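You operate a simulated robot arm through the tools that you are given. There is no shell and no other tool.

You are at the controls of a simulated two-armed robot. One attempt, no reset.

Task
End the full blue bobbin, move it onto the FULL pad and load the black one on the small winder.
Fine: press END first; roller arm away for the change, back on after. Leave the other controls and the third bobbin. Where these are worked on the way, their far stop is far enough and under half their travel is too little: roller arm.

The check looks at the end state, three seconds after you hand in, the way a careful person would. Anything else that was tipped, shoved, dropped, spilled or broken makes it a failure.

Robot
Two 7-joint arms with fingered hands on one trunk that stands fixed in place. Base frame: the origin is at the foot of the trunk, x ahead of it, y to its left, z up; the work surface is at about z = 762. Lengths are in mm, angles in degrees, forces in N, time in s.
The left shoulder is at [70, 162, 1146], the right one opposite. With the tool pointing down near the work surface each hand reaches from about 320 to 820 mm from the base axis, measured 20 degrees to its own side. Payload 4 kg a hand.
The TCP of each hand is the grasp point between the finger pads, 26 mm short of the fingertips. In the tool frame z runs along the fingers and y along their closing line. Largest opening 132 mm; the body of the gripper starts 73 mm behind the TCP. The gripper is a hand of 4 fingers: y runs from the thumb to the fingers, the wrist lies at [0, 0, -224] in the tool frame.
Orientation is told as [roll, pitch, yaw] about the base's x, y, z axes, in that order, counted from this pose: with the fingers straight down and closing along the base's y, the tool's x points along the base's -x, its y along +y and its z along -z.

Tools
- The arms move only by the tool drive_tool. It takes "left_commands", "right_commands" or both (then of equal length, played together; a hand with none holds still); each is a list of rows, each a list of 2 entries, a list of its own where there are three numbers: the shift along the tool's x, y, z in mm, then the turn, a rotation vector about the tool's x, y, z in degrees. In form: [[[dx, dy, dz], [ax, ay, az]], ...]. A call has 1 to 20 rows; each row shifts and turns the commanded pose from where the row before left it, along the tool's axes as they then stand. Rows are played at 5 a second. More than 50 mm and 8.6 degrees between two rows, and nothing of the call is played. A pose out of reach is approached as far as the arm can. The call stops where the force on the tool passes 40 N (or 10 N more than at its start, if that is more) or the arm is blocked; 0.2 s more then pass. In this call time passes only in rows, and 0.2 s behind the last. It gives the time, the measured TCP pose, the force on the tool (base axes), the opening and the grip force at its end, in the units of the frame above (readings bear some noise), with the torque about the TCP (base axes, N m) and any sound that the robot's microphone picked up, and new pictures: "pictures" is both (left out), scene, wrist or none (wrist: the cameras of the hands that moved).
- Cameras (640 x 400 px; columns grow to the right, rows downward): "scene" is now at [109.6, -57.5, 1380.1]; the picture's right is [-0.65, -0.76, 0.00], its down [-0.43, 0.37, -0.82] and it looks along [0.62, -0.54, -0.57] (base axes); focal length 335 px, centre (320, 200). "left" rides on the left gripper at [-73, 6, -94] in its tool frame; the picture's right is [-0.08, -1.00, 0.00], its down [0.78, -0.06, -0.62] and it looks along [0.61, -0.05, 0.79] (tool axes); focal length 230 px, centre (320, 200). "right" rides on the right gripper at [73, 6, -93] in its tool frame; the picture's right is [-0.08, 1.00, 0.00], its down [-0.78, -0.06, -0.62] and it looks along [-0.61, -0.05, 0.79] (tool axes); focal length 230 px, centre (320, 200). There is no depth. A picture from a camera that has moved, and an enlarged one, comes with that camera's place and axes in the base frame and with its lens. The place of the scene camera against the robot may be out by one fixed shift of up to 12 mm in any direction.
- slide_trunk(by): slides the trunk up (or, below 0, down) by that many mm; the arms and the scene camera ride with it, the base frame stays. It gives what a move gives, with no picture.
- move_fingers(finger1, finger2, finger3, thumb_bend, hand): sets how far each is bent, from 0 (flat) to 1 (curled in); at 0.3 the hand is open as for a grip, at 0.7 the pads meet at the TCP. One left out holds its place. A second passes; each finger stops where it meets its share of the squeeze, and holds until it gets a number again. It is the only way to open and close the hand. It gives what a move gives, with no picture; readings hold the bend of each and the force on the fingers (four entries, about 0 where the hand has none), thumb and palm.
- pan_tilt(pan, tilt): turns the head with the scene camera to pan (to the left, within 86 degrees either way) and tilt (down, from -29 to 69), counted from straight ahead of the robot. It gives what a move gives, and a new picture of the scene camera.
- enlarge(camera, box): a new picture of the part [left, top, right, bottom] of that camera's present view, enlarged. It takes no simulated time.
- job_done(): hands the job in; it is judged then, once.

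Places have to be worked out from the pictures, the camera data and where the tool is seen. Open the grippers and draw the arms clear of the work before you hand the job in, unless the task says otherwise.

The tools are called after "Call:" as name(argument=value, ...) on one line, values as JSON. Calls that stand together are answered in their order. drive_tool: Moves the arms, as the interface text tells. Its arguments: {"type":"object","properties":{"left_commands":{"type":"array"},"right_commands":{"type":"array"},"pictures":{"type":"string","enum":["both","scene","wrist","none"]}},"required":[]} The other tools are called the same way: slide_trunk (by) slides the trunk up or down; move_fingers (finger1, finger2, finger3, thumb_bend, hand) moves the fingers one by one; pan_tilt (pan, tilt) turns the head that bears the scene camera; enlarge (camera, box) takes an enlarged picture of a part of a camera's view; job_done () hands the job in.

At the start:

```text
time: 0.0
left_tool_pos: [477.7, -79.3, 1163.7]
left_ee_rot: [0.0, 0.1, -0.1]
left_contact_force: [0.4, -0.3, 0.4]
left_moment: [0.03, 0.02, 0.02]
left_opening: 131.9
left_finger_force: 0.0
left_shape: jaw
left_bend: [0.3, 0.3, 0.3, 0.3]
left_finger forces: [0.0, 0.0, 0.0, 0.0, 0.1, 0.0]
right_tool_pos: [482.1, -499.2, 1147.4]
right_ee_rot: [0.0, 0.0, 0.0]
right_contact_force: [-0.1, 0.3, -0.6]
right_moment: [0.03, 0.02, 0.0]
right_opening: 131.7
right_finger_force: 0.0
right_shape: jaw
right_bend: [0.3, 0.3, 0.3, 0.3]
right_finger forces: [0.0, 0.0, 0.0, 0.0, 0.1, 0.1]
trunk travel left (down, up): [-625.0, 315.0]
head pan, tilt: [-40.8, 34.5]
```

scene: 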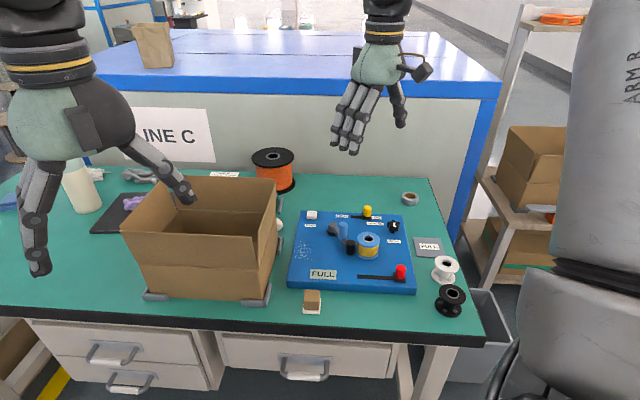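
right: 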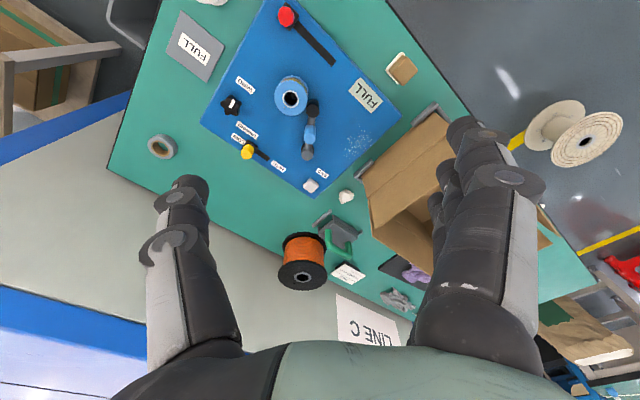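
left: 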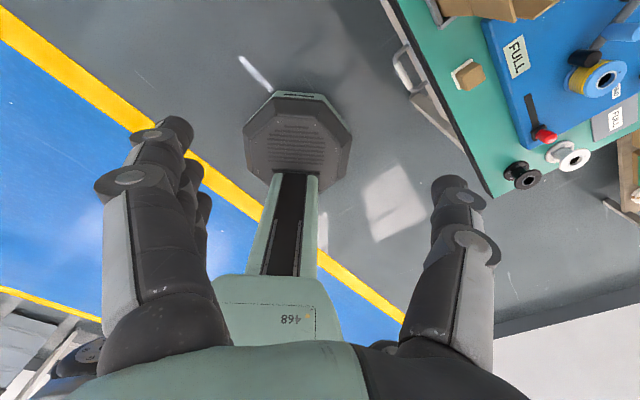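

I start by looking closely at the winder panel with the scene camera and the right wrist camera before moving anything.

Call:
enlarge(camera="scene", box=[270, 180, 480, 320])

Call:
enlarge(camera="right", box=[180, 0, 430, 200])

Call:
enlarge(camera="left", box=[440, 0, 640, 200])

```text
2.86 times, centred on (375, 250) of scene
camera zoom: at [109.6, -57.5, 1380.1], right [-0.65, -0.76, 0.0], down [-0.43, 0.37, -0.82], along [0.62, -0.54, -0.57], focal length 957 px, centre (163, 57)
```

zoom: 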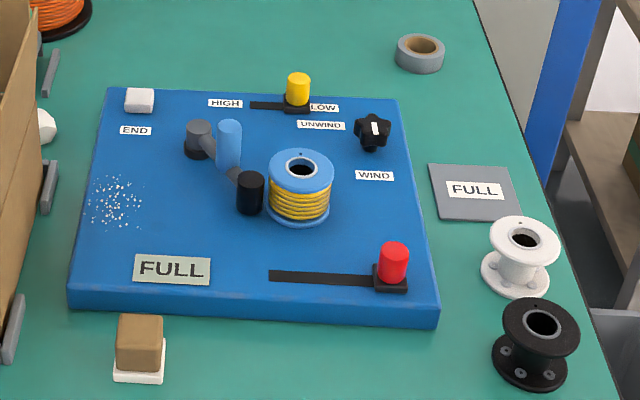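

```text
2.00 times, centred on (305, 100) of right
camera zoom: at [409.9, -494.4, 1241.0], right [0.08, 1.0, 0.0], down [0.78, -0.06, 0.62], along [0.61, -0.05, -0.79], focal length 460 px, centre (350, 400)
```

zoom: 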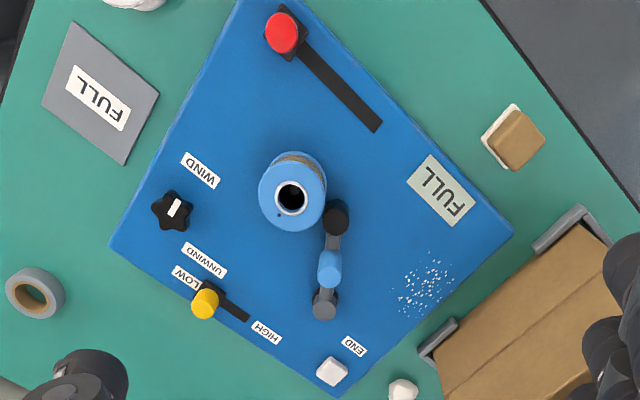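

```text
2.00 times, centred on (540, 100) of left
camera zoom: at [549.2, -73.6, 1257.5], right [0.08, -1.0, 0.0], down [-0.78, -0.06, 0.62], along [-0.61, -0.05, -0.79], focal length 460 px, centre (-120, 400)
```

zoom: 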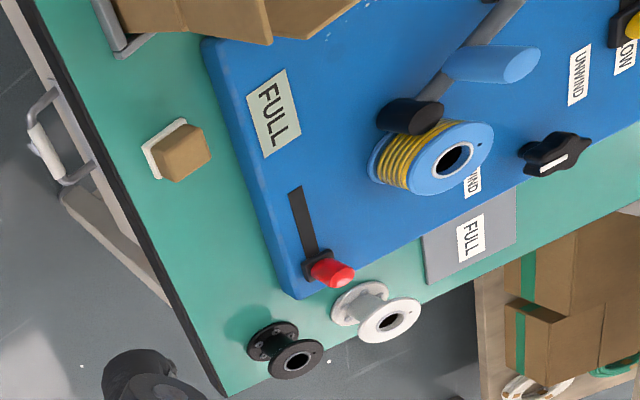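

The bobbin on the winder seems to be near (509,-557), the black spare near (289,-591), the grey FULL pad near (426,-718) and END near (711,-542). I zoom in tighter to see the details.

Call:
enlarge(camera="scene", box=[320, 200, 410, 256])

Call:
enlarge(camera="scene", box=[420, 230, 490, 325])

Call:
enlarge(camera="right", box=[260, 60, 350, 200])

Call:
enlarge(camera="scene", box=[285, 200, 425, 300])

```text
7.11 times, centred on (365, 228) of scene
camera zoom: at [109.6, -57.5, 1380.1], right [-0.65, -0.76, 0.0], down [-0.43, 0.37, -0.82], along [0.62, -0.54, -0.57], focal length 2382 px, centre (0, 1)
```

zoom: 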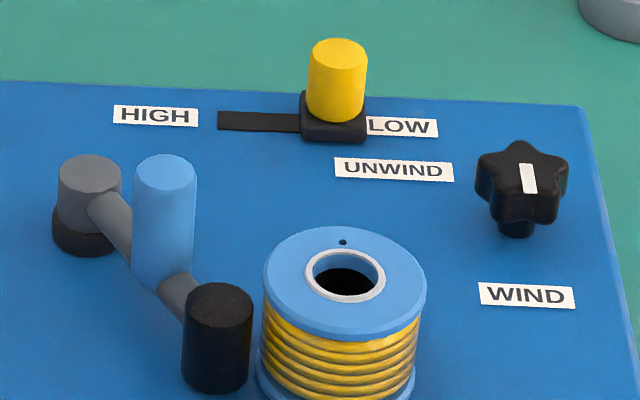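

```text
4.21 times, centred on (455, 278) of scene
camera zoom: at [109.6, -57.5, 1380.1], right [-0.65, -0.76, 0.0], down [-0.43, 0.37, -0.82], along [0.62, -0.54, -0.57], focal length 1410 px, centre (-248, -126)
```

zoom: 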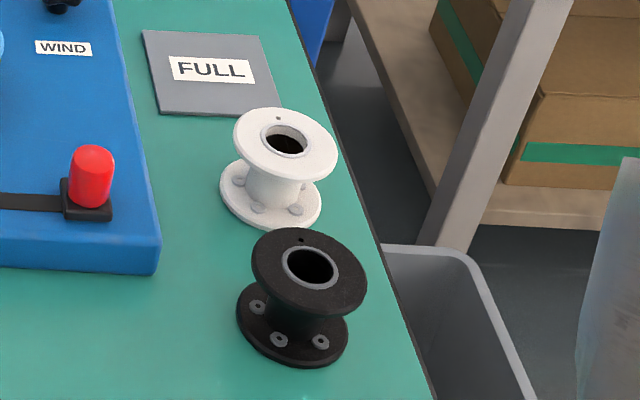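

```text
2.86 times, centred on (305, 130) of right
camera zoom: at [409.9, -494.4, 1241.0], right [0.08, 1.0, 0.0], down [0.78, -0.06, 0.62], along [0.61, -0.05, -0.79], focal length 657 px, centre (363, 400)
```

zoom: 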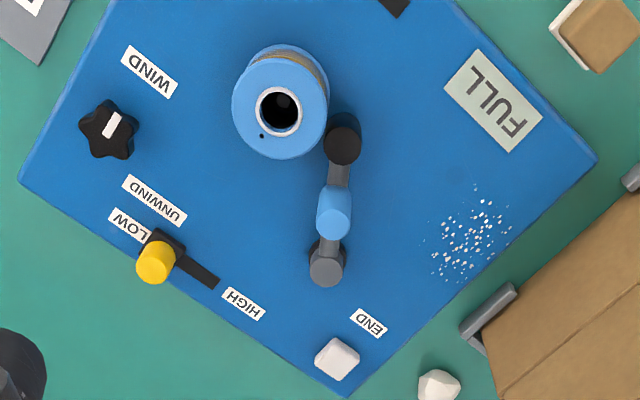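

```text
4.00 times, centred on (355, 250) of scene
camera zoom: at [109.6, -57.5, 1380.1], right [-0.65, -0.76, 0.0], down [-0.43, 0.37, -0.82], along [0.62, -0.54, -0.57], focal length 1340 px, centre (180, 0)
```

zoom: 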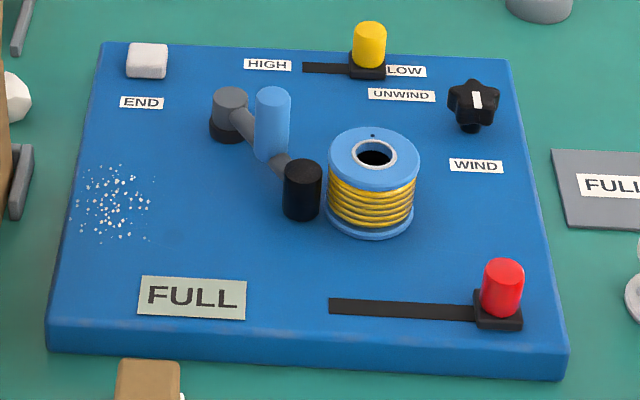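

The END button is the white square at the far left corner of the board. I check the box near it, to know its height and clearance before approaching.

Call:
enlarge(camera="scene", box=[110, 140, 350, 320])

Call:
enlarge(camera="right", box=[280, 100, 600, 320])

```text
2.22 times, centred on (230, 230) of scene
camera zoom: at [109.6, -57.5, 1380.1], right [-0.65, -0.76, 0.0], down [-0.43, 0.37, -0.82], along [0.62, -0.54, -0.57], focal length 744 px, centre (520, 133)
```

zoom: 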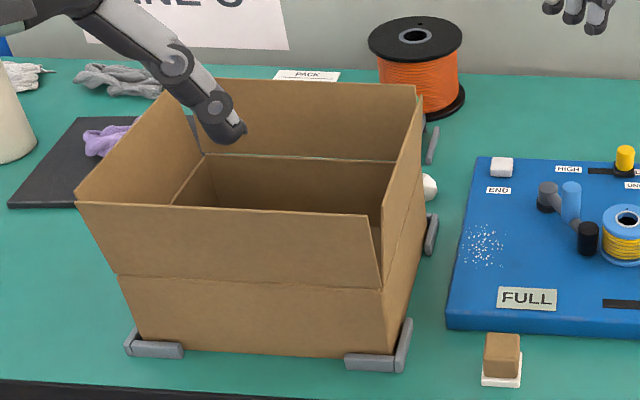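

```text
1.82 times, centred on (440, 210) of right
camera zoom: at [409.9, -494.4, 1241.0], right [0.08, 1.0, 0.0], down [0.78, -0.06, 0.62], along [0.61, -0.05, -0.79], focal length 418 px, centre (102, 182)
```

zoom: 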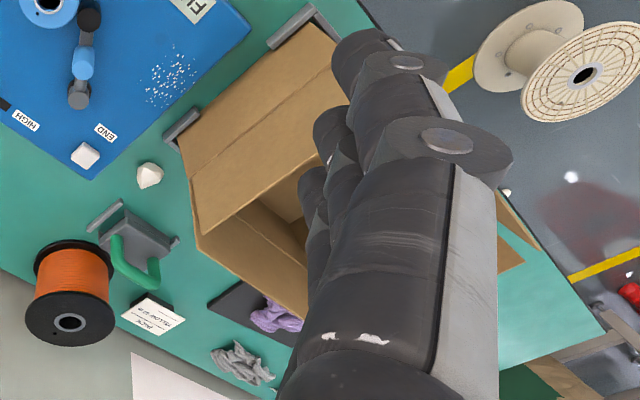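

The open box's flaps reach about z=964 and its wall lies about 80 mm from END, so I'll approach END from the -x side with a tilted hand. First I form a narrow pointer with the right hand (middle finger and thumb pinched, others curled) and look at it.

Call:
move_fingers(hand="right", finger1=1.0, finger2=0.7, finger3=1.0, thumb_bend=0.7)

Call:
enlarge(camera="right", box=[160, 60, 480, 360])

Call:
enlarge(camera="scene", box=[300, 0, 460, 170])

```text
time: 1.0
left_tool_pos: [477.8, -79.3, 1163.4]
left_ee_rot: [0.0, 0.0, 0.1]
left_contact_force: [-0.5, 0.4, 0.0]
left_moment: [-0.02, -0.01, 0.0]
left_opening: 131.8
left_finger_force: 0.1
left_shape: jaw
left_bend: [0.3, 0.3, 0.3, 0.3]
left_finger forces: [0.0, 0.1, 0.1, 0.1, 0.0, 0.0]
right_tool_pos: [481.7, -500.7, 1147.6]
right_ee_rot: [0.0, 0.0, 0.0]
right_contact_force: [0.5, 0.9, -0.7]
right_moment: [0.0, 0.01, 0.01]
right_opening: 39.1
right_finger_force: 0.0
right_shape: fingers
right_bend: [1.0, 0.7, 1.0, 0.7]
right_finger forces: [0.0, 0.0, 0.0, 0.0, 0.1, 0.0]
trunk travel left (down, up): [-625.0, 315.0]
head pan, tilt: [-40.8, 34.5]
```

```text
1.33 times, centred on (320, 210) of right
camera zoom: at [409.9, -494.4, 1241.0], right [0.08, 1.0, 0.0], down [0.78, -0.06, 0.62], along [0.61, -0.05, -0.79], focal length 307 px, centre (320, 187)
```

zoom: 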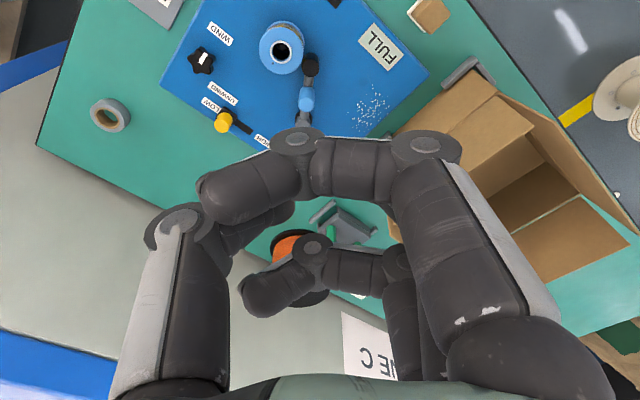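

```text
2.35 times, centred on (380, 85) of scene
camera zoom: at [109.6, -57.5, 1380.1], right [-0.65, -0.76, 0.0], down [-0.43, 0.37, -0.82], along [0.62, -0.54, -0.57], focal length 788 px, centre (179, 471)
```

zoom: 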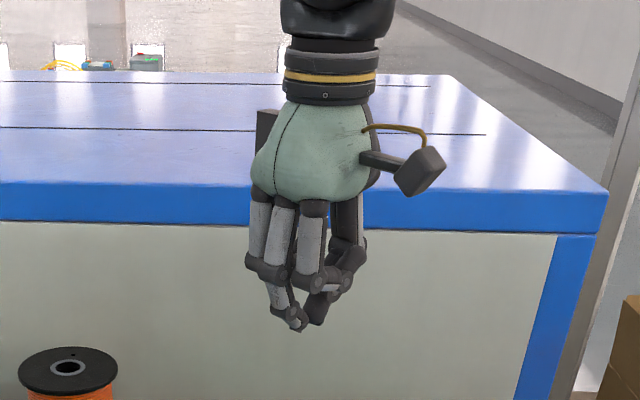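

The curled near finger blocks the wrist camera. I try the opposite: extend finger 1 as the pointer and curl the others, to see which finger is nearest the camera.

Call:
move_fingers(hand="right", finger1=0.5, finger2=1.0, finger3=1.0, thumb_bend=1.0)

Call:
enlarge(camera="right", box=[160, 60, 480, 360])

Call:
enlarge(camera="scene", box=[300, 0, 460, 170])

```text
time: 2.0
left_tool_pos: [477.7, -80.0, 1162.8]
left_ee_rot: [0.0, 0.0, -0.1]
left_contact_force: [0.9, -0.6, 0.0]
left_moment: [0.03, 0.01, 0.0]
left_opening: 132.0
left_finger_force: 0.0
left_shape: jaw
left_bend: [0.3, 0.3, 0.3, 0.3]
left_finger forces: [0.0, 0.1, 0.0, 0.1, 0.0, 0.0]
right_tool_pos: [482.4, -500.7, 1148.3]
right_ee_rot: [0.0, -0.1, -0.1]
right_contact_force: [-0.2, 0.0, 0.4]
right_moment: [0.01, -0.01, -0.04]
right_opening: 38.1
right_finger_force: 0.1
right_shape: fingers
right_bend: [0.5, 0.94, 1.0, 1.0]
right_finger forces: [0.0, 0.0, 0.0, 0.1, 0.0, 0.0]
trunk travel left (down, up): [-625.0, 315.0]
head pan, tilt: [-40.8, 34.5]
```

```text
1.33 times, centred on (320, 210) of right
camera zoom: at [409.9, -494.4, 1241.1], right [0.08, 1.0, 0.0], down [0.78, -0.06, 0.62], along [0.61, -0.05, -0.79], focal length 307 px, centre (320, 187)
```

zoom: 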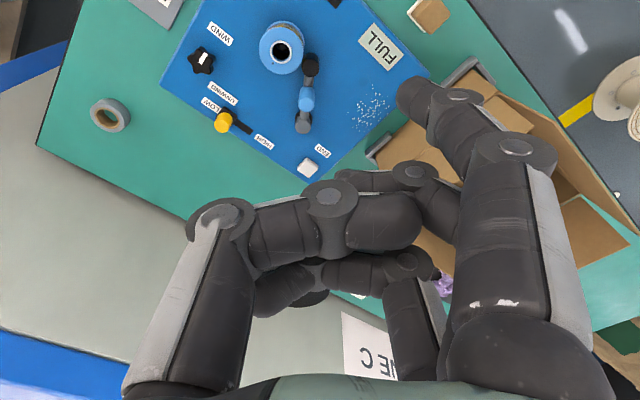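

```text
2.35 times, centred on (380, 85) of scene
camera zoom: at [109.6, -57.5, 1380.1], right [-0.65, -0.76, 0.0], down [-0.43, 0.37, -0.82], along [0.62, -0.54, -0.57], focal length 788 px, centre (179, 471)
```

zoom: 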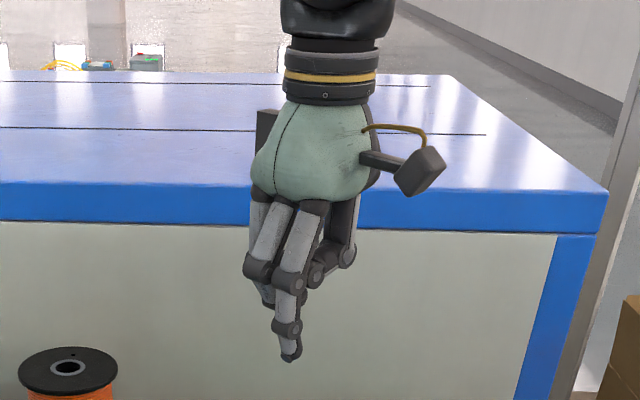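

Finger 1 is on the camera side, and its tip sits at about (26, 37, 25) in the tool frame, well ahead of the curled fingers. It will be the pointer. I tilt the hand 28° so the fingers lean to +x, then move to a hover above END.

Call:
drive_tool(right_commands=[[[0, 0, 0], [0, -7, 0]], [[0, 0, 0], [0, -7, 0]], [[0, 0, 0], [0, -7, 0]], [[0, 0, 0], [0, -7, 0]], [[-14.3, -7.9, 24.2], [0, 0, 0]], [[-14.3, -7.9, 24.2], [0, 0, 0]], [[-14.3, -7.9, 24.2], [0, 0, 0]], [[-14.3, -7.9, 24.2], [0, 0, 0]], [[-14.3, -7.9, 24.2], [0, 0, 0]], [[-14.3, -7.9, 24.2], [0, 0, 0]], [[-14.3, -7.9, 24.2], [0, 0, 0]], [[-14.3, -7.9, 24.2], [0, 0, 0]], [[-14.3, -7.9, 24.2], [0, 0, 0]], [[-14.3, -7.9, 24.2], [0, 0, 0]]], pictures="both")

```text
time: 5.0
left_tool_pos: [478.6, -80.6, 1163.8]
left_ee_rot: [0.0, 0.1, 0.1]
left_contact_force: [0.0, -0.4, -0.5]
left_moment: [-0.03, 0.01, -0.02]
left_opening: 132.1
left_finger_force: 0.0
left_shape: jaw
left_bend: [0.3, 0.3, 0.3, 0.3]
left_finger forces: [0.0, 0.0, 0.1, 0.1, 0.1, 0.0]
right_tool_pos: [723.9, -579.3, 999.4]
right_ee_rot: [0.1, -28.1, -0.1]
right_contact_force: [0.1, 0.0, -1.2]
right_moment: [0.05, 0.02, -0.02]
right_opening: 38.0
right_finger_force: 0.0
right_shape: fingers
right_bend: [0.5, 0.94, 1.0, 1.0]
right_finger forces: [0.0, 0.1, 0.0, 0.0, 0.0, 0.1]
trunk travel left (down, up): [-625.0, 315.0]
head pan, tilt: [-40.8, 34.5]
camera scene: at [111.5, -57.8, 1379.9], right [-0.65, -0.76, 0.0], down [-0.43, 0.37, -0.82], along [0.62, -0.54, -0.57], focal length 335 px, centre (320, 200)
camera right: at [616.5, -573.7, 1048.2], right [0.07, 1.0, 0.04], down [0.4, -0.06, 0.91], along [0.91, -0.05, -0.41], focal length 230 px, centre (320, 200)
```

scene: 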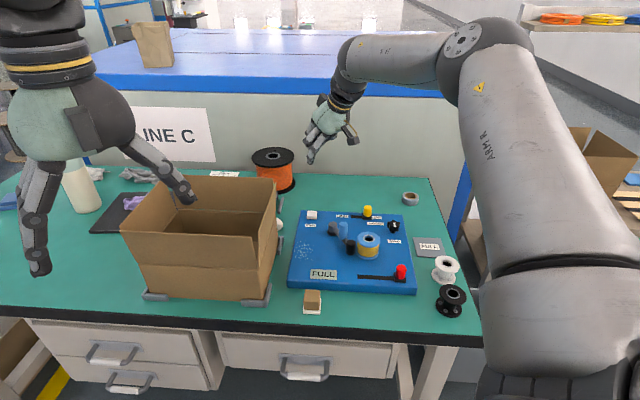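
right: 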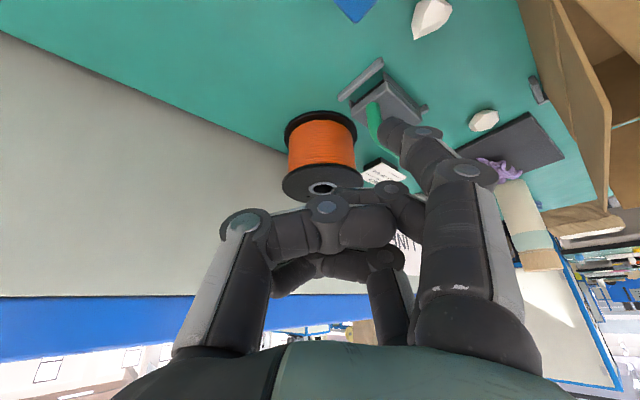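

The hand hovers near END as planned. The wrist camera does not see END from here, so I zoom the scene camera on the fingertip and button to judge their relative position.

Call:
enlarge(camera="scene", box=[270, 90, 400, 250])

Call:
enlarge(camera="right", box=[300, 0, 520, 160])

```text
2.50 times, centred on (335, 170) of scene
camera zoom: at [111.5, -57.8, 1379.9], right [-0.65, -0.76, 0.0], down [-0.43, 0.37, -0.82], along [0.62, -0.54, -0.57], focal length 838 px, centre (282, 275)
```

zoom: 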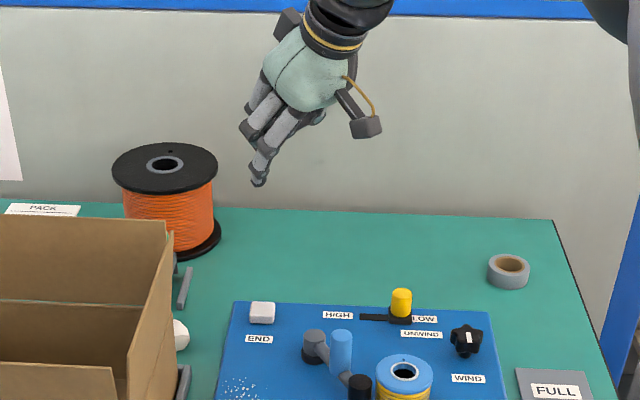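

```text
2.50 times, centred on (410, 80) of right
camera zoom: at [616.5, -573.7, 1048.2], right [0.07, 1.0, 0.04], down [0.4, -0.06, 0.91], along [0.91, -0.05, -0.41], focal length 575 px, centre (95, 500)
```

zoom: 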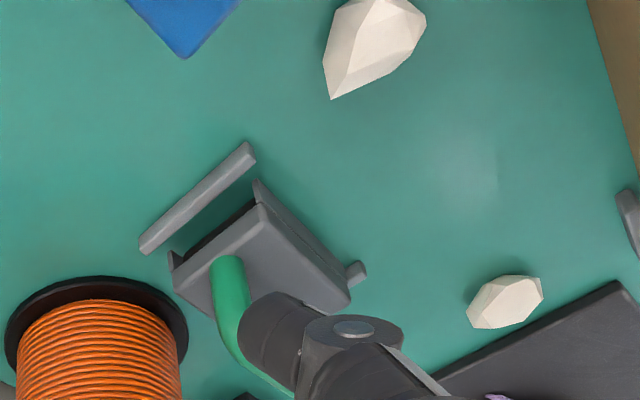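

The fingertip's seen position matches the predicted one within 2 mm; END's top centre is near (715,-546, ~795). I descend about 130 mm and check again.

Call:
drive_tool(right_commands=[[[9.9, -0.5, 19.3], [0, 0, 0]], [[9.9, -0.5, 19.3], [0, 0, 0]], [[9.9, -0.5, 19.3], [0, 0, 0]], [[9.9, -0.5, 19.3], [0, 0, 0]], [[9.9, -0.5, 19.3], [0, 0, 0]], [[9.9, -0.5, 19.3], [0, 0, 0]]], pictures="none")

Call:
enlarge(camera="scene", box=[270, 140, 420, 260])

Call:
enlarge(camera="right", box=[240, 0, 520, 180])

```text
time: 6.4
left_tool_pos: [478.8, -80.3, 1162.9]
left_ee_rot: [0.0, 0.0, 0.0]
left_contact_force: [-1.0, 0.0, -0.7]
left_moment: [0.0, 0.01, 0.02]
left_opening: 131.9
left_finger_force: 0.1
left_shape: jaw
left_bend: [0.3, 0.3, 0.3, 0.3]
left_finger forces: [0.0, 0.1, 0.0, 0.1, 0.0, 0.1]
right_tool_pos: [723.4, -583.9, 870.6]
right_ee_rot: [-0.1, -28.1, 0.0]
right_contact_force: [-0.1, -0.1, 0.1]
right_moment: [-0.04, 0.02, -0.05]
right_opening: 38.3
right_finger_force: 0.2
right_shape: fingers
right_bend: [0.5, 0.94, 1.0, 1.0]
right_finger forces: [0.1, 0.0, 0.0, 0.0, 0.1, 0.1]
trunk travel left (down, up): [-625.0, 315.0]
head pan, tilt: [-40.8, 34.5]
```

```text
3.33 times, centred on (345, 200) of scene
camera zoom: at [110.1, -58.0, 1380.0], right [-0.65, -0.76, 0.0], down [-0.43, 0.37, -0.82], along [0.62, -0.54, -0.57], focal length 1117 px, centre (237, 200)
```

zoom: 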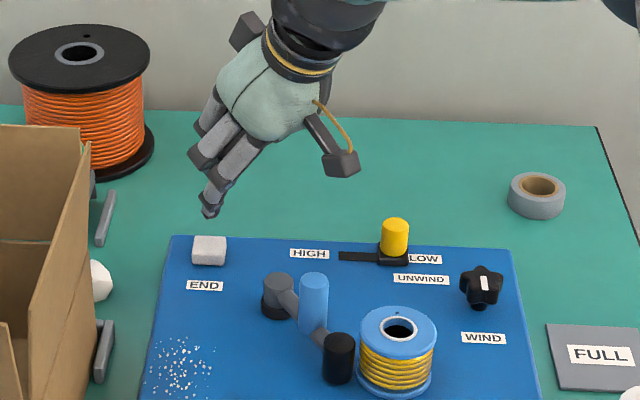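

```text
2.22 times, centred on (380, 90) of right
camera zoom: at [615.6, -577.6, 917.8], right [0.07, 1.0, 0.04], down [0.4, -0.06, 0.91], along [0.91, -0.05, -0.41], focal length 511 px, centre (187, 444)
```

zoom: 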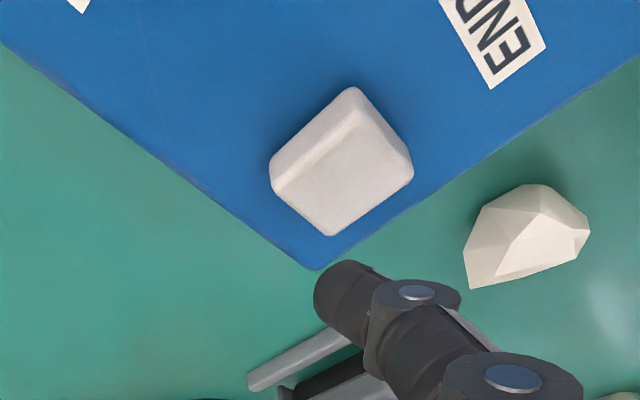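

Cross-checking both wrist poses and the scene view puts END's top at about (709.5,-540.5,805) and the board top at z≈790. The tip is at about (713,-549,837), so I shift it over the button and come to just above it.

Call:
drive_tool(right_commands=[[[-1.5, 8, -0.8], [0, 0, 0]], [[7.5, 0, 9.5], [0, 0, 0]], [[4.0, 0, 7.5], [0, 0, 0]]], pictures="none")

Call:
enlarge(camera="scene", box=[280, 170, 380, 240])

Call:
enlarge(camera="right", box=[240, 0, 520, 180])

```text
time: 7.2
left_tool_pos: [478.3, -79.7, 1163.7]
left_ee_rot: [0.1, 0.0, 0.0]
left_contact_force: [-0.4, -0.4, 0.0]
left_moment: [-0.02, 0.03, 0.0]
left_opening: 131.7
left_finger_force: 0.0
left_shape: jaw
left_bend: [0.3, 0.3, 0.3, 0.3]
left_finger forces: [0.1, 0.1, 0.1, 0.0, 0.0, 0.0]
right_tool_pos: [721.5, -573.0, 851.7]
right_ee_rot: [0.1, -28.0, 0.0]
right_contact_force: [0.7, 0.4, 0.2]
right_moment: [0.0, 0.05, 0.0]
right_opening: 38.1
right_finger_force: 0.0
right_shape: fingers
right_bend: [0.5, 0.94, 1.0, 1.0]
right_finger forces: [0.0, 0.0, 0.0, 0.0, 0.0, 0.0]
trunk travel left (down, up): [-625.0, 315.0]
head pan, tilt: [-40.8, 34.5]
```

```text
5.71 times, centred on (330, 205) of scene
camera zoom: at [109.9, -57.1, 1380.1], right [-0.65, -0.76, 0.0], down [-0.43, 0.37, -0.82], along [0.62, -0.54, -0.57], focal length 1914 px, centre (263, 171)
```

zoom: 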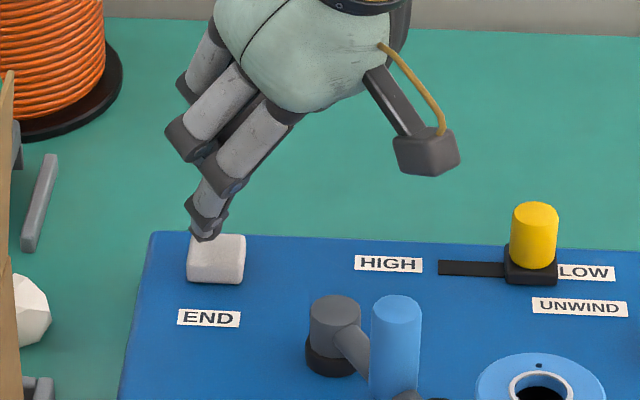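

```text
2.22 times, centred on (380, 90) of right
camera zoom: at [614.7, -568.1, 900.0], right [0.07, 1.0, 0.04], down [0.4, -0.06, 0.91], along [0.91, -0.05, -0.41], focal length 511 px, centre (187, 444)
```

zoom: 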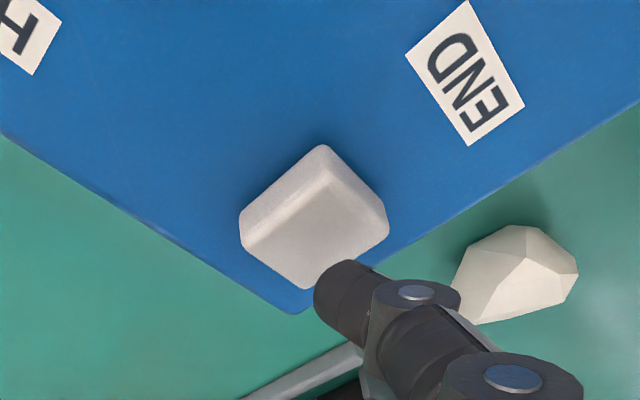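

The tip is over the button, about 13 mm above it. I shift 4 mm toward its centre and then press down in small steps, watching force and sound.

Call:
drive_tool(right_commands=[[[3.75, -4, 7.06], [0, 0, 0]], [[1.17, 0, 2.2], [0, 0, 0]], [[1.17, 0, 2.2], [0, 0, 0]], [[1.17, 0, 2.2], [0, 0, 0]]], pictures="none")

Call:
enlarge(camera="scene", box=[280, 170, 380, 240])

Call:
enlarge(camera="right", box=[240, 0, 520, 180])

```text
time: 8.2
left_tool_pos: [477.9, -80.1, 1162.8]
left_ee_rot: [0.0, 0.1, 0.0]
left_contact_force: [0.3, 0.5, -0.2]
left_moment: [-0.02, -0.01, -0.03]
left_opening: 131.9
left_finger_force: 0.1
left_shape: jaw
left_bend: [0.3, 0.3, 0.3, 0.3]
left_finger forces: [0.1, 0.0, 0.1, 0.0, 0.0, 0.0]
right_tool_pos: [718.8, -576.6, 842.0]
right_ee_rot: [0.0, -28.1, 0.0]
right_contact_force: [0.0, -0.2, 2.6]
right_moment: [0.09, 0.02, -0.01]
right_opening: 38.1
right_finger_force: 0.8
right_shape: fingers
right_bend: [0.5, 0.94, 1.0, 1.0]
right_finger forces: [2.2, 0.0, 0.1, 0.0, 0.0, 0.0]
right hand out of reach, approached as far as the arm can: row 1
trunk travel left (down, up): [-625.0, 315.0]
head pan, tilt: [-40.8, 34.5]
heard: click
```

```text
5.71 times, centred on (330, 205) of scene
camera zoom: at [109.4, -57.4, 1380.1], right [-0.65, -0.76, 0.0], down [-0.43, 0.37, -0.82], along [0.62, -0.54, -0.57], focal length 1914 px, centre (263, 171)
```

zoom: 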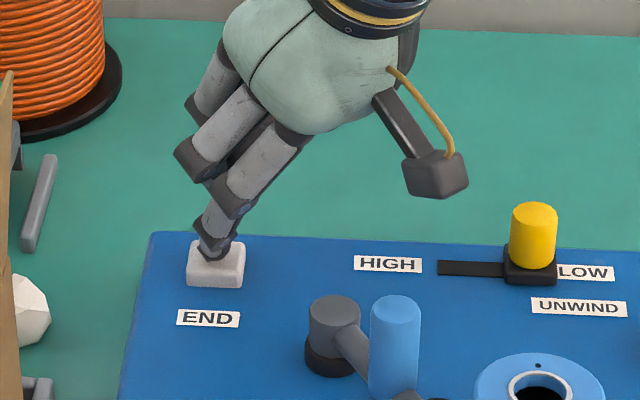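

```text
2.22 times, centred on (380, 90) of right
camera zoom: at [610.4, -570.2, 889.3], right [0.07, 1.0, 0.04], down [0.4, -0.06, 0.91], along [0.91, -0.05, -0.41], focal length 511 px, centre (187, 444)
```

zoom: 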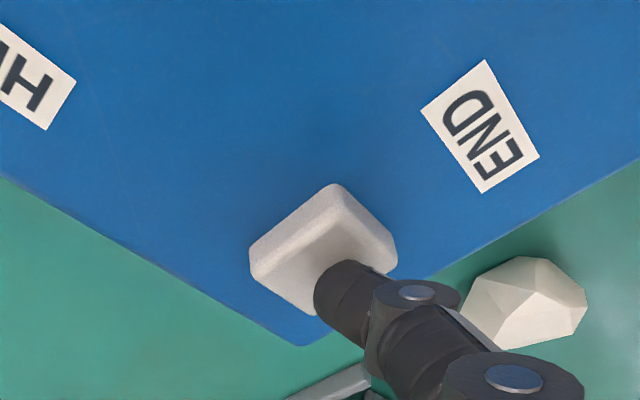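

A click was heard with a light contact, so END registered. I lift straight off the button and check the display and the button.

Call:
drive_tool(right_commands=[[[-4.7, 0, -8.8], [0, 0, 0]], [[-9.4, 0, -17.7], [0, 0, 0]], [[-9.4, 0, -17.7], [0, 0, 0]], [[-9.4, 0, -17.7], [0, 0, 0]], [[-9.4, 0, -17.7], [0, 0, 0]], [[-9.4, 0, -17.7], [0, 0, 0]]], pictures="none")

Call:
enlarge(camera="scene", box=[280, 190, 440, 300])

```text
time: 9.6
left_tool_pos: [477.0, -79.1, 1164.0]
left_ee_rot: [0.0, 0.0, 0.0]
left_contact_force: [-0.8, 0.0, 0.3]
left_moment: [-0.02, 0.0, 0.01]
left_opening: 131.6
left_finger_force: 0.0
left_shape: jaw
left_bend: [0.3, 0.3, 0.3, 0.3]
left_finger forces: [0.0, 0.1, 0.0, 0.1, 0.0, 0.1]
right_tool_pos: [720.9, -575.4, 951.6]
right_ee_rot: [-0.1, -28.0, 0.0]
right_contact_force: [-0.6, 0.0, 0.0]
right_moment: [-0.03, 0.01, -0.02]
right_opening: 38.1
right_finger_force: 0.0
right_shape: fingers
right_bend: [0.5, 0.94, 1.0, 1.0]
right_finger forces: [0.1, 0.0, 0.0, 0.1, 0.0, 0.0]
trunk travel left (down, up): [-625.0, 315.0]
head pan, tilt: [-40.8, 34.5]
```

```text
3.64 times, centred on (360, 245) of scene
camera zoom: at [109.3, -57.1, 1380.1], right [-0.65, -0.76, 0.0], down [-0.43, 0.37, -0.82], along [0.62, -0.54, -0.57], focal length 1218 px, centre (174, 36)
```

zoom: 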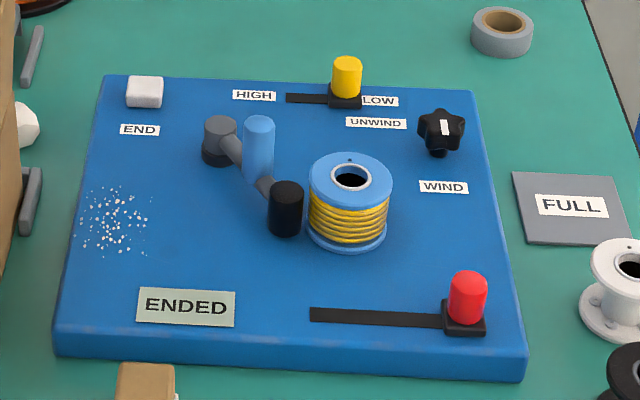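

The display now reads ENDED. Next is the roller arm: pivot about (615,-536), blue handle about (569,-527) with its top near z=857, roller about (530,-521). I pull back and make the hand upright again behind the handle (on its -y side), staying high.

Call:
drive_tool(right_commands=[[[21.2, -5, -11.3], [0, 0, 0]], [[21.2, -5, -11.3], [0, 0, 0]], [[21.2, -5, -11.3], [0, 0, 0]], [[21.2, -5, -11.3], [0, 0, 0]], [[21.2, -5, -11.3], [0, 0, 0]], [[0, 0, 0], [0, 7, 0]], [[0, 0, 0], [0, 7, 0]], [[0, 0, 0], [0, 7, 0]], [[0, 0, 0], [0, 7, 0]]], pictures="both")

```text
time: 11.6
left_tool_pos: [480.1, -78.0, 1163.2]
left_ee_rot: [0.0, 0.1, 0.0]
left_contact_force: [0.3, 0.1, 0.2]
left_moment: [0.0, -0.01, 0.01]
left_opening: 131.8
left_finger_force: 0.1
left_shape: jaw
left_bend: [0.3, 0.3, 0.3, 0.3]
left_finger forces: [0.0, 0.0, 0.1, 0.1, 0.0, 0.0]
right_tool_pos: [600.7, -600.5, 949.2]
right_ee_rot: [0.0, 0.3, 0.0]
right_contact_force: [0.8, 0.7, 0.1]
right_moment: [0.03, 0.03, 0.03]
right_opening: 38.2
right_finger_force: 0.1
right_shape: fingers
right_bend: [0.5, 0.94, 1.0, 1.0]
right_finger forces: [0.1, 0.0, 0.0, 0.1, 0.1, 0.0]
trunk travel left (down, up): [-625.0, 315.0]
head pan, tilt: [-40.8, 34.5]
camera scene: at [112.0, -56.6, 1379.9], right [-0.65, -0.76, 0.0], down [-0.43, 0.37, -0.82], along [0.62, -0.54, -0.57], focal length 335 px, centre (320, 200)
camera right: at [529.5, -594.7, 1042.2], right [0.08, 1.0, 0.0], down [0.79, -0.06, 0.61], along [0.61, -0.05, -0.79], focal length 230 px, centre (320, 200)
```

scene: 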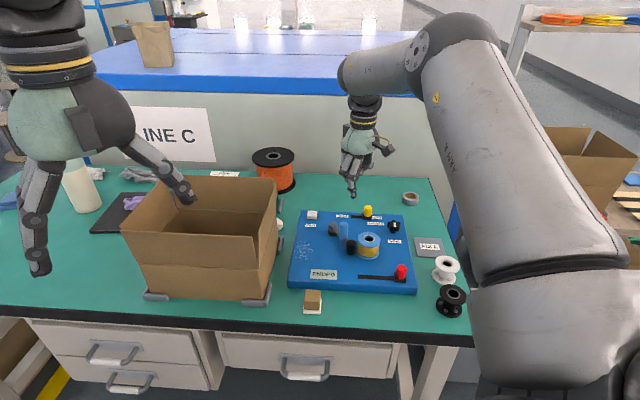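
right: 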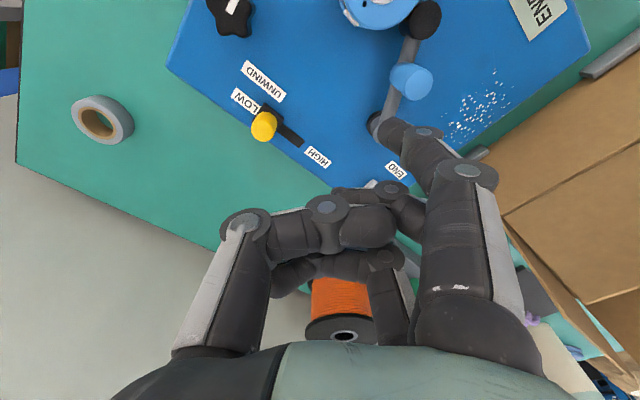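

The wrist view confirms the handle top near (573,-527). I bring the pointer fingertip down beside it on the -y side to about (566,-552,840).

Call:
drive_tool(right_commands=[[[2.25, 3, 21], [0, 0, 0]], [[2.25, 3, 21], [0, 0, 0]], [[2.25, 3, 21], [0, 0, 0]], [[2.25, 3, 21], [0, 0, 0]]], pictures="wrist")

Call:
enlarge(camera="scene", box=[290, 160, 430, 260])

Call:
enlarge(camera="right", box=[280, 0, 500, 150])

```text
time: 12.6
left_tool_pos: [477.8, -79.9, 1163.9]
left_ee_rot: [0.0, 0.0, 0.0]
left_contact_force: [0.8, -0.6, 0.2]
left_moment: [0.02, 0.03, 0.01]
left_opening: 131.8
left_finger_force: 0.0
left_shape: jaw
left_bend: [0.3, 0.3, 0.3, 0.3]
left_finger forces: [0.1, 0.1, 0.0, 0.1, 0.0, 0.1]
right_tool_pos: [591.9, -589.2, 863.4]
right_ee_rot: [0.0, 0.0, 0.0]
right_contact_force: [-0.3, -0.7, 0.5]
right_moment: [0.02, -0.01, 0.04]
right_opening: 37.6
right_finger_force: 0.8
right_shape: fingers
right_bend: [0.51, 0.94, 1.0, 1.0]
right_finger forces: [1.2, 0.1, 0.0, 0.0, 0.1, 0.0]
trunk travel left (down, up): [-625.0, 315.0]
head pan, tilt: [-40.8, 34.5]
camera right: at [519.4, -583.9, 957.1], right [0.08, 1.0, 0.0], down [0.78, -0.06, 0.62], along [0.61, -0.05, -0.79], focal length 230 px, centre (320, 200)
```

right: 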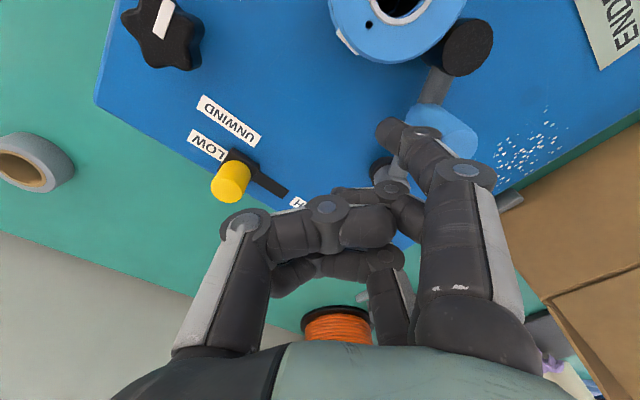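

```text
4.00 times, centred on (360, 210) of scene
camera zoom: at [110.2, -58.1, 1380.0], right [-0.65, -0.76, 0.0], down [-0.43, 0.37, -0.82], along [0.62, -0.54, -0.57], focal length 1340 px, centre (160, 160)
```

zoom: 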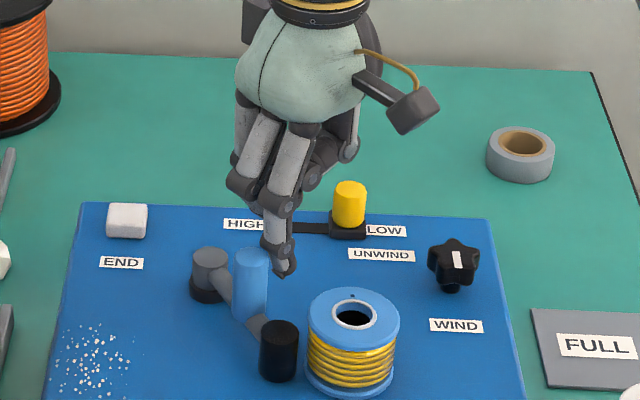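

```text
2.67 times, centred on (390, 75) of right
camera zoom: at [519.4, -583.9, 957.1], right [0.08, 1.0, 0.0], down [0.78, -0.06, 0.62], along [0.61, -0.05, -0.79], focal length 614 px, centre (133, 533)
```

zoom: 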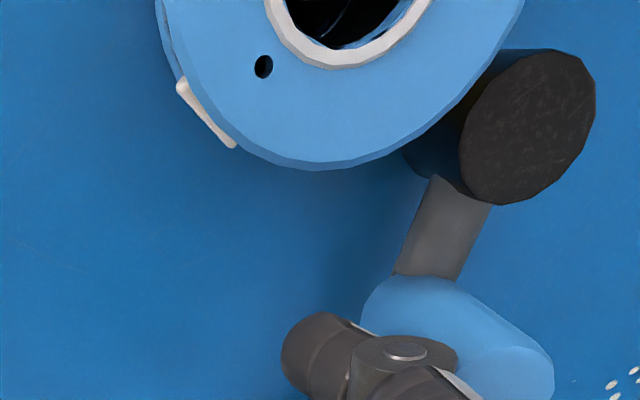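

Finger 1 shows a light touch (1.2), so its back already meets the handle. I push gently in +y along the arc in small steps and look.

Call:
drive_tool(right_commands=[[[0, 5, 0], [0, 0, 0]], [[0, 5, 0], [0, 0, 0]], [[0, 5, 0], [0, 0, 0]]], pictures="none")

Call:
enlarge(camera="scene", box=[290, 160, 430, 260])

Call:
enlarge(camera="right", box=[280, 0, 500, 150])

```text
time: 13.4
left_tool_pos: [476.6, -80.7, 1164.4]
left_ee_rot: [0.0, -0.1, 0.0]
left_contact_force: [0.2, 1.1, -0.5]
left_moment: [0.0, 0.0, -0.01]
left_opening: 131.8
left_finger_force: 0.1
left_shape: jaw
left_bend: [0.3, 0.3, 0.3, 0.3]
left_finger forces: [0.0, 0.0, 0.0, 0.0, 0.1, 0.1]
right_tool_pos: [590.5, -574.2, 864.5]
right_ee_rot: [0.0, 0.0, 0.0]
right_contact_force: [-0.9, 0.0, -0.6]
right_moment: [0.03, 0.05, 0.06]
right_opening: 38.0
right_finger_force: 0.2
right_shape: fingers
right_bend: [0.51, 0.94, 1.0, 1.0]
right_finger forces: [0.9, 0.0, 0.0, 0.0, 0.0, 0.1]
trunk travel left (down, up): [-625.0, 315.0]
head pan, tilt: [-40.8, 34.5]
```

```text
4.00 times, centred on (360, 210) of scene
camera zoom: at [109.5, -57.4, 1380.1], right [-0.65, -0.76, 0.0], down [-0.43, 0.37, -0.82], along [0.62, -0.54, -0.57], focal length 1340 px, centre (160, 160)
```

zoom: 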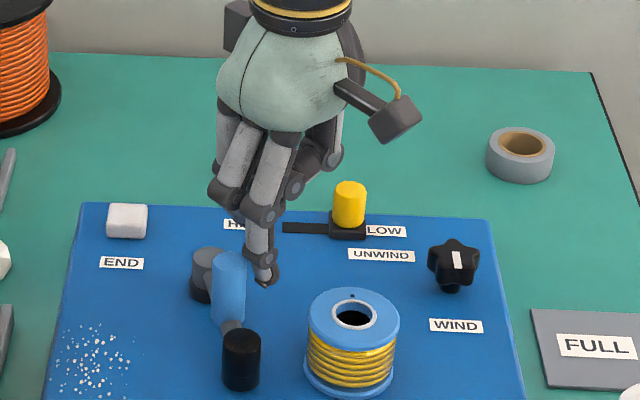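

```text
2.67 times, centred on (390, 75) of right
camera zoom: at [519.1, -568.1, 957.9], right [0.08, 1.0, 0.0], down [0.78, -0.06, 0.62], along [0.62, -0.05, -0.79], focal length 614 px, centre (133, 533)
```

zoom: 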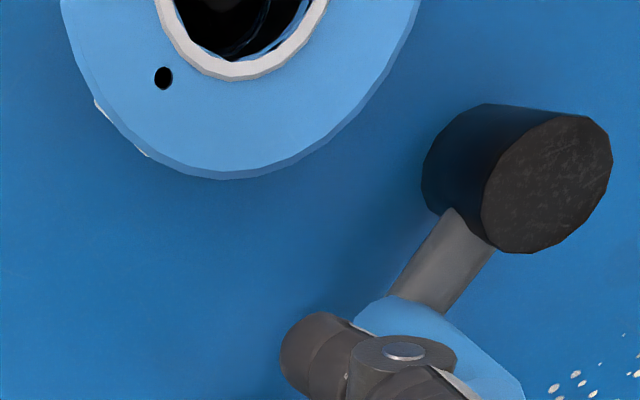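

The arm swings freely away from the bobbin. I continue the arc around the pivot.

Call:
drive_tool(right_commands=[[[0, 8, 0], [0, 0, 0]], [[0, 7, 0], [0, 0, 0]], [[-2, 8, 0], [0, 0, 0]], [[-4, 8, 0], [0, 0, 0]], [[-6, 7, 0], [0, 0, 0]], [[-6, 6, 0], [0, 0, 0]]], pictures="none")

Call:
enlarge(camera="scene", box=[280, 160, 420, 260])

Call:
enlarge(camera="right", box=[280, 0, 560, 190])

```text
time: 14.8
left_tool_pos: [479.6, -80.1, 1164.7]
left_ee_rot: [0.0, 0.0, 0.0]
left_contact_force: [0.5, 0.6, 0.3]
left_moment: [-0.01, -0.02, 0.01]
left_opening: 131.5
left_finger_force: 0.1
left_shape: jaw
left_bend: [0.3, 0.3, 0.3, 0.3]
left_finger forces: [0.1, 0.0, 0.1, 0.0, 0.0, 0.1]
right_tool_pos: [608.8, -530.5, 864.4]
right_ee_rot: [0.0, 0.0, 0.0]
right_contact_force: [-0.9, 0.6, -0.4]
right_moment: [0.02, -0.03, 0.1]
right_opening: 38.1
right_finger_force: 0.3
right_shape: fingers
right_bend: [0.51, 0.94, 1.0, 1.0]
right_finger forces: [1.2, 0.1, 0.1, 0.0, 0.1, 0.0]
trunk travel left (down, up): [-625.0, 315.0]
head pan, tilt: [-40.8, 34.5]
```

```text
4.00 times, centred on (350, 210) of scene
camera zoom: at [109.8, -57.3, 1380.1], right [-0.65, -0.76, 0.0], down [-0.43, 0.37, -0.82], along [0.62, -0.54, -0.57], focal length 1340 px, centre (200, 160)
```

zoom: 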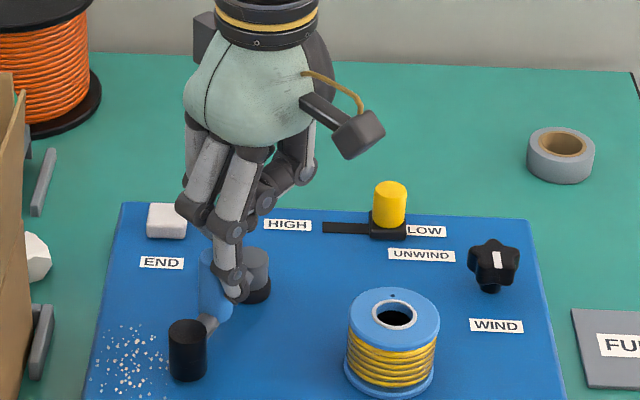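

```text
2.11 times, centred on (420, 95) of right
camera zoom: at [536.4, -524.7, 957.7], right [0.08, 1.0, 0.0], down [0.79, -0.06, 0.62], along [0.61, -0.05, -0.79], focal length 484 px, centre (110, 421)
```

zoom: 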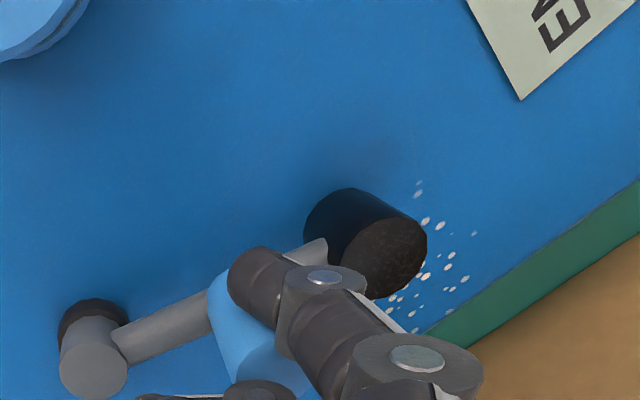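

The arm is at roughly 60° of swing with only ~1 N contact, so no stop reached yet. I continue the arc toward the far stop.

Call:
drive_tool(right_commands=[[[-6, 5, 0], [0, 0, 0]], [[-7, 4, 0], [0, 0, 0]], [[-7, 2, 0], [0, 0, 0]]], pictures="none")

Call:
enlarge(camera="scene", box=[280, 160, 420, 260])

Call:
enlarge(camera="right", box=[280, 0, 560, 190])

```text
time: 15.5
left_tool_pos: [475.3, -78.7, 1163.9]
left_ee_rot: [-0.1, -0.1, 0.1]
left_contact_force: [-0.8, 0.9, 0.0]
left_moment: [-0.03, 0.06, 0.04]
left_opening: 132.1
left_finger_force: 0.0
left_shape: jaw
left_bend: [0.3, 0.3, 0.3, 0.3]
left_finger forces: [0.0, 0.1, 0.1, 0.0, 0.1, 0.0]
right_tool_pos: [613.7, -522.0, 861.5]
right_ee_rot: [0.1, 1.6, -0.4]
right_contact_force: [-20.2, -0.5, 8.4]
right_moment: [0.34, 0.08, 0.67]
right_opening: 37.9
right_finger_force: 7.3
right_shape: fingers
right_bend: [0.52, 0.95, 1.0, 1.0]
right_finger forces: [14.6, 0.0, 0.1, 0.1, 0.1, 0.1]
trunk travel left (down, up): [-625.0, 315.0]
head pan, tilt: [-40.8, 34.5]
stopped in row 3 (right hand): the force on the tool passed its limit at 48 N (the readings are from after the stop); the commanded pose is now the measured one
```

```text
4.00 times, centred on (350, 210) of scene
camera zoom: at [107.5, -56.8, 1380.5], right [-0.65, -0.76, 0.0], down [-0.43, 0.37, -0.83], along [0.63, -0.54, -0.56], focal length 1340 px, centre (200, 160)
```

zoom: 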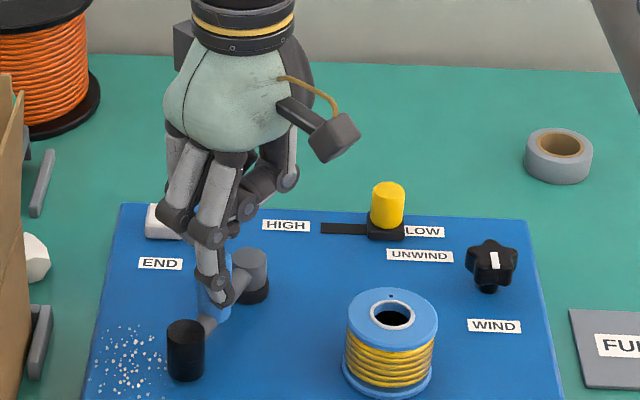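

```text
2.11 times, centred on (420, 95) of right
camera zoom: at [544.0, -515.9, 955.7], right [0.08, 1.0, 0.0], down [0.8, -0.07, 0.59], along [0.59, -0.05, -0.8], focal length 484 px, centre (110, 421)
```

zoom: 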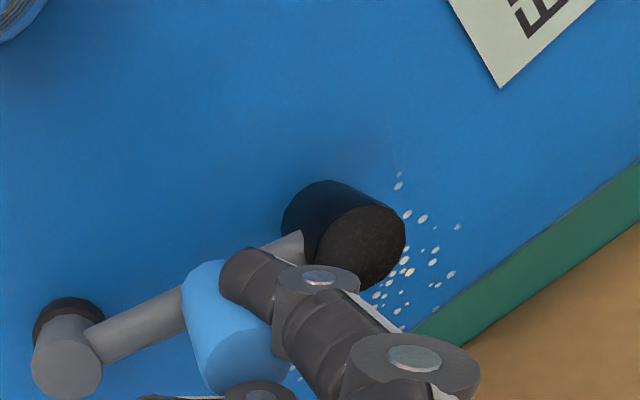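

The arm hit its far stop (20 N, handle unchanged), so it's fully away. I back the finger off the handle and lift clear.

Call:
drive_tool(right_commands=[[[6, -5, 0], [0, 0, 0]], [[8, -8, 0], [0, -1.6, 0]], [[0, 0, -20], [0, 0, 0]], [[0, 0, -30], [0, 0, 0]], [[0, 0, -40], [0, 0, 0]]], pictures="both")

Call:
enlarge(camera="scene", box=[280, 180, 420, 280])

```text
time: 16.7
left_tool_pos: [477.6, -79.2, 1163.8]
left_ee_rot: [0.1, -0.1, 0.2]
left_contact_force: [-0.9, 0.4, 0.6]
left_moment: [0.01, -0.01, 0.0]
left_opening: 131.8
left_finger_force: 0.2
left_shape: jaw
left_bend: [0.3, 0.3, 0.3, 0.3]
left_finger forces: [0.0, 0.0, 0.1, 0.1, 0.1, 0.0]
right_tool_pos: [601.0, -532.4, 953.0]
right_ee_rot: [0.0, -0.5, -0.3]
right_contact_force: [0.0, 0.6, -0.7]
right_moment: [0.01, -0.01, 0.01]
right_opening: 38.7
right_finger_force: 0.0
right_shape: fingers
right_bend: [0.5, 0.95, 1.0, 1.0]
right_finger forces: [0.0, 0.0, 0.0, 0.0, 0.0, 0.0]
trunk travel left (down, up): [-625.0, 315.0]
head pan, tilt: [-40.8, 34.5]
camera scene: at [108.4, -56.6, 1380.2], right [-0.65, -0.76, 0.0], down [-0.43, 0.37, -0.83], along [0.63, -0.54, -0.56], focal length 335 px, centre (320, 200)
camera right: at [528.2, -527.2, 1046.5], right [0.08, 1.0, 0.0], down [0.78, -0.06, 0.62], along [0.62, -0.05, -0.78], focal length 230 px, centre (320, 200)
```

scene: 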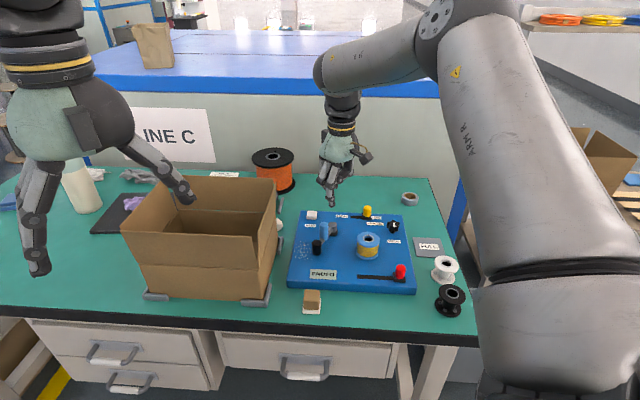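
right: 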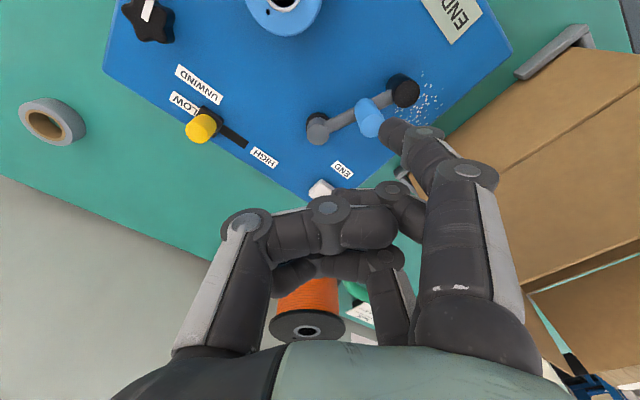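

```text
4.00 times, centred on (350, 230) of scene
camera zoom: at [108.4, -56.6, 1380.2], right [-0.65, -0.76, 0.0], down [-0.43, 0.37, -0.83], along [0.63, -0.54, -0.56], focal length 1340 px, centre (200, 80)
```

zoom: 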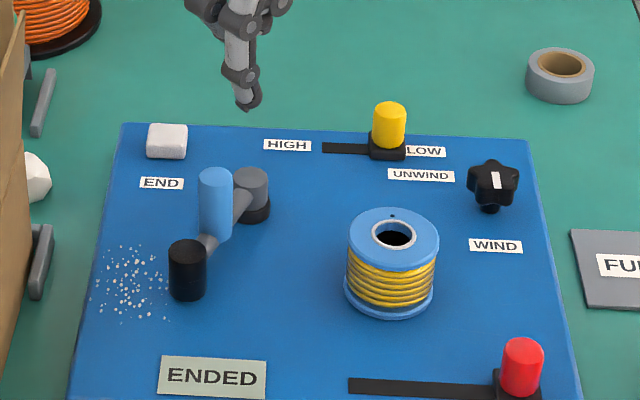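

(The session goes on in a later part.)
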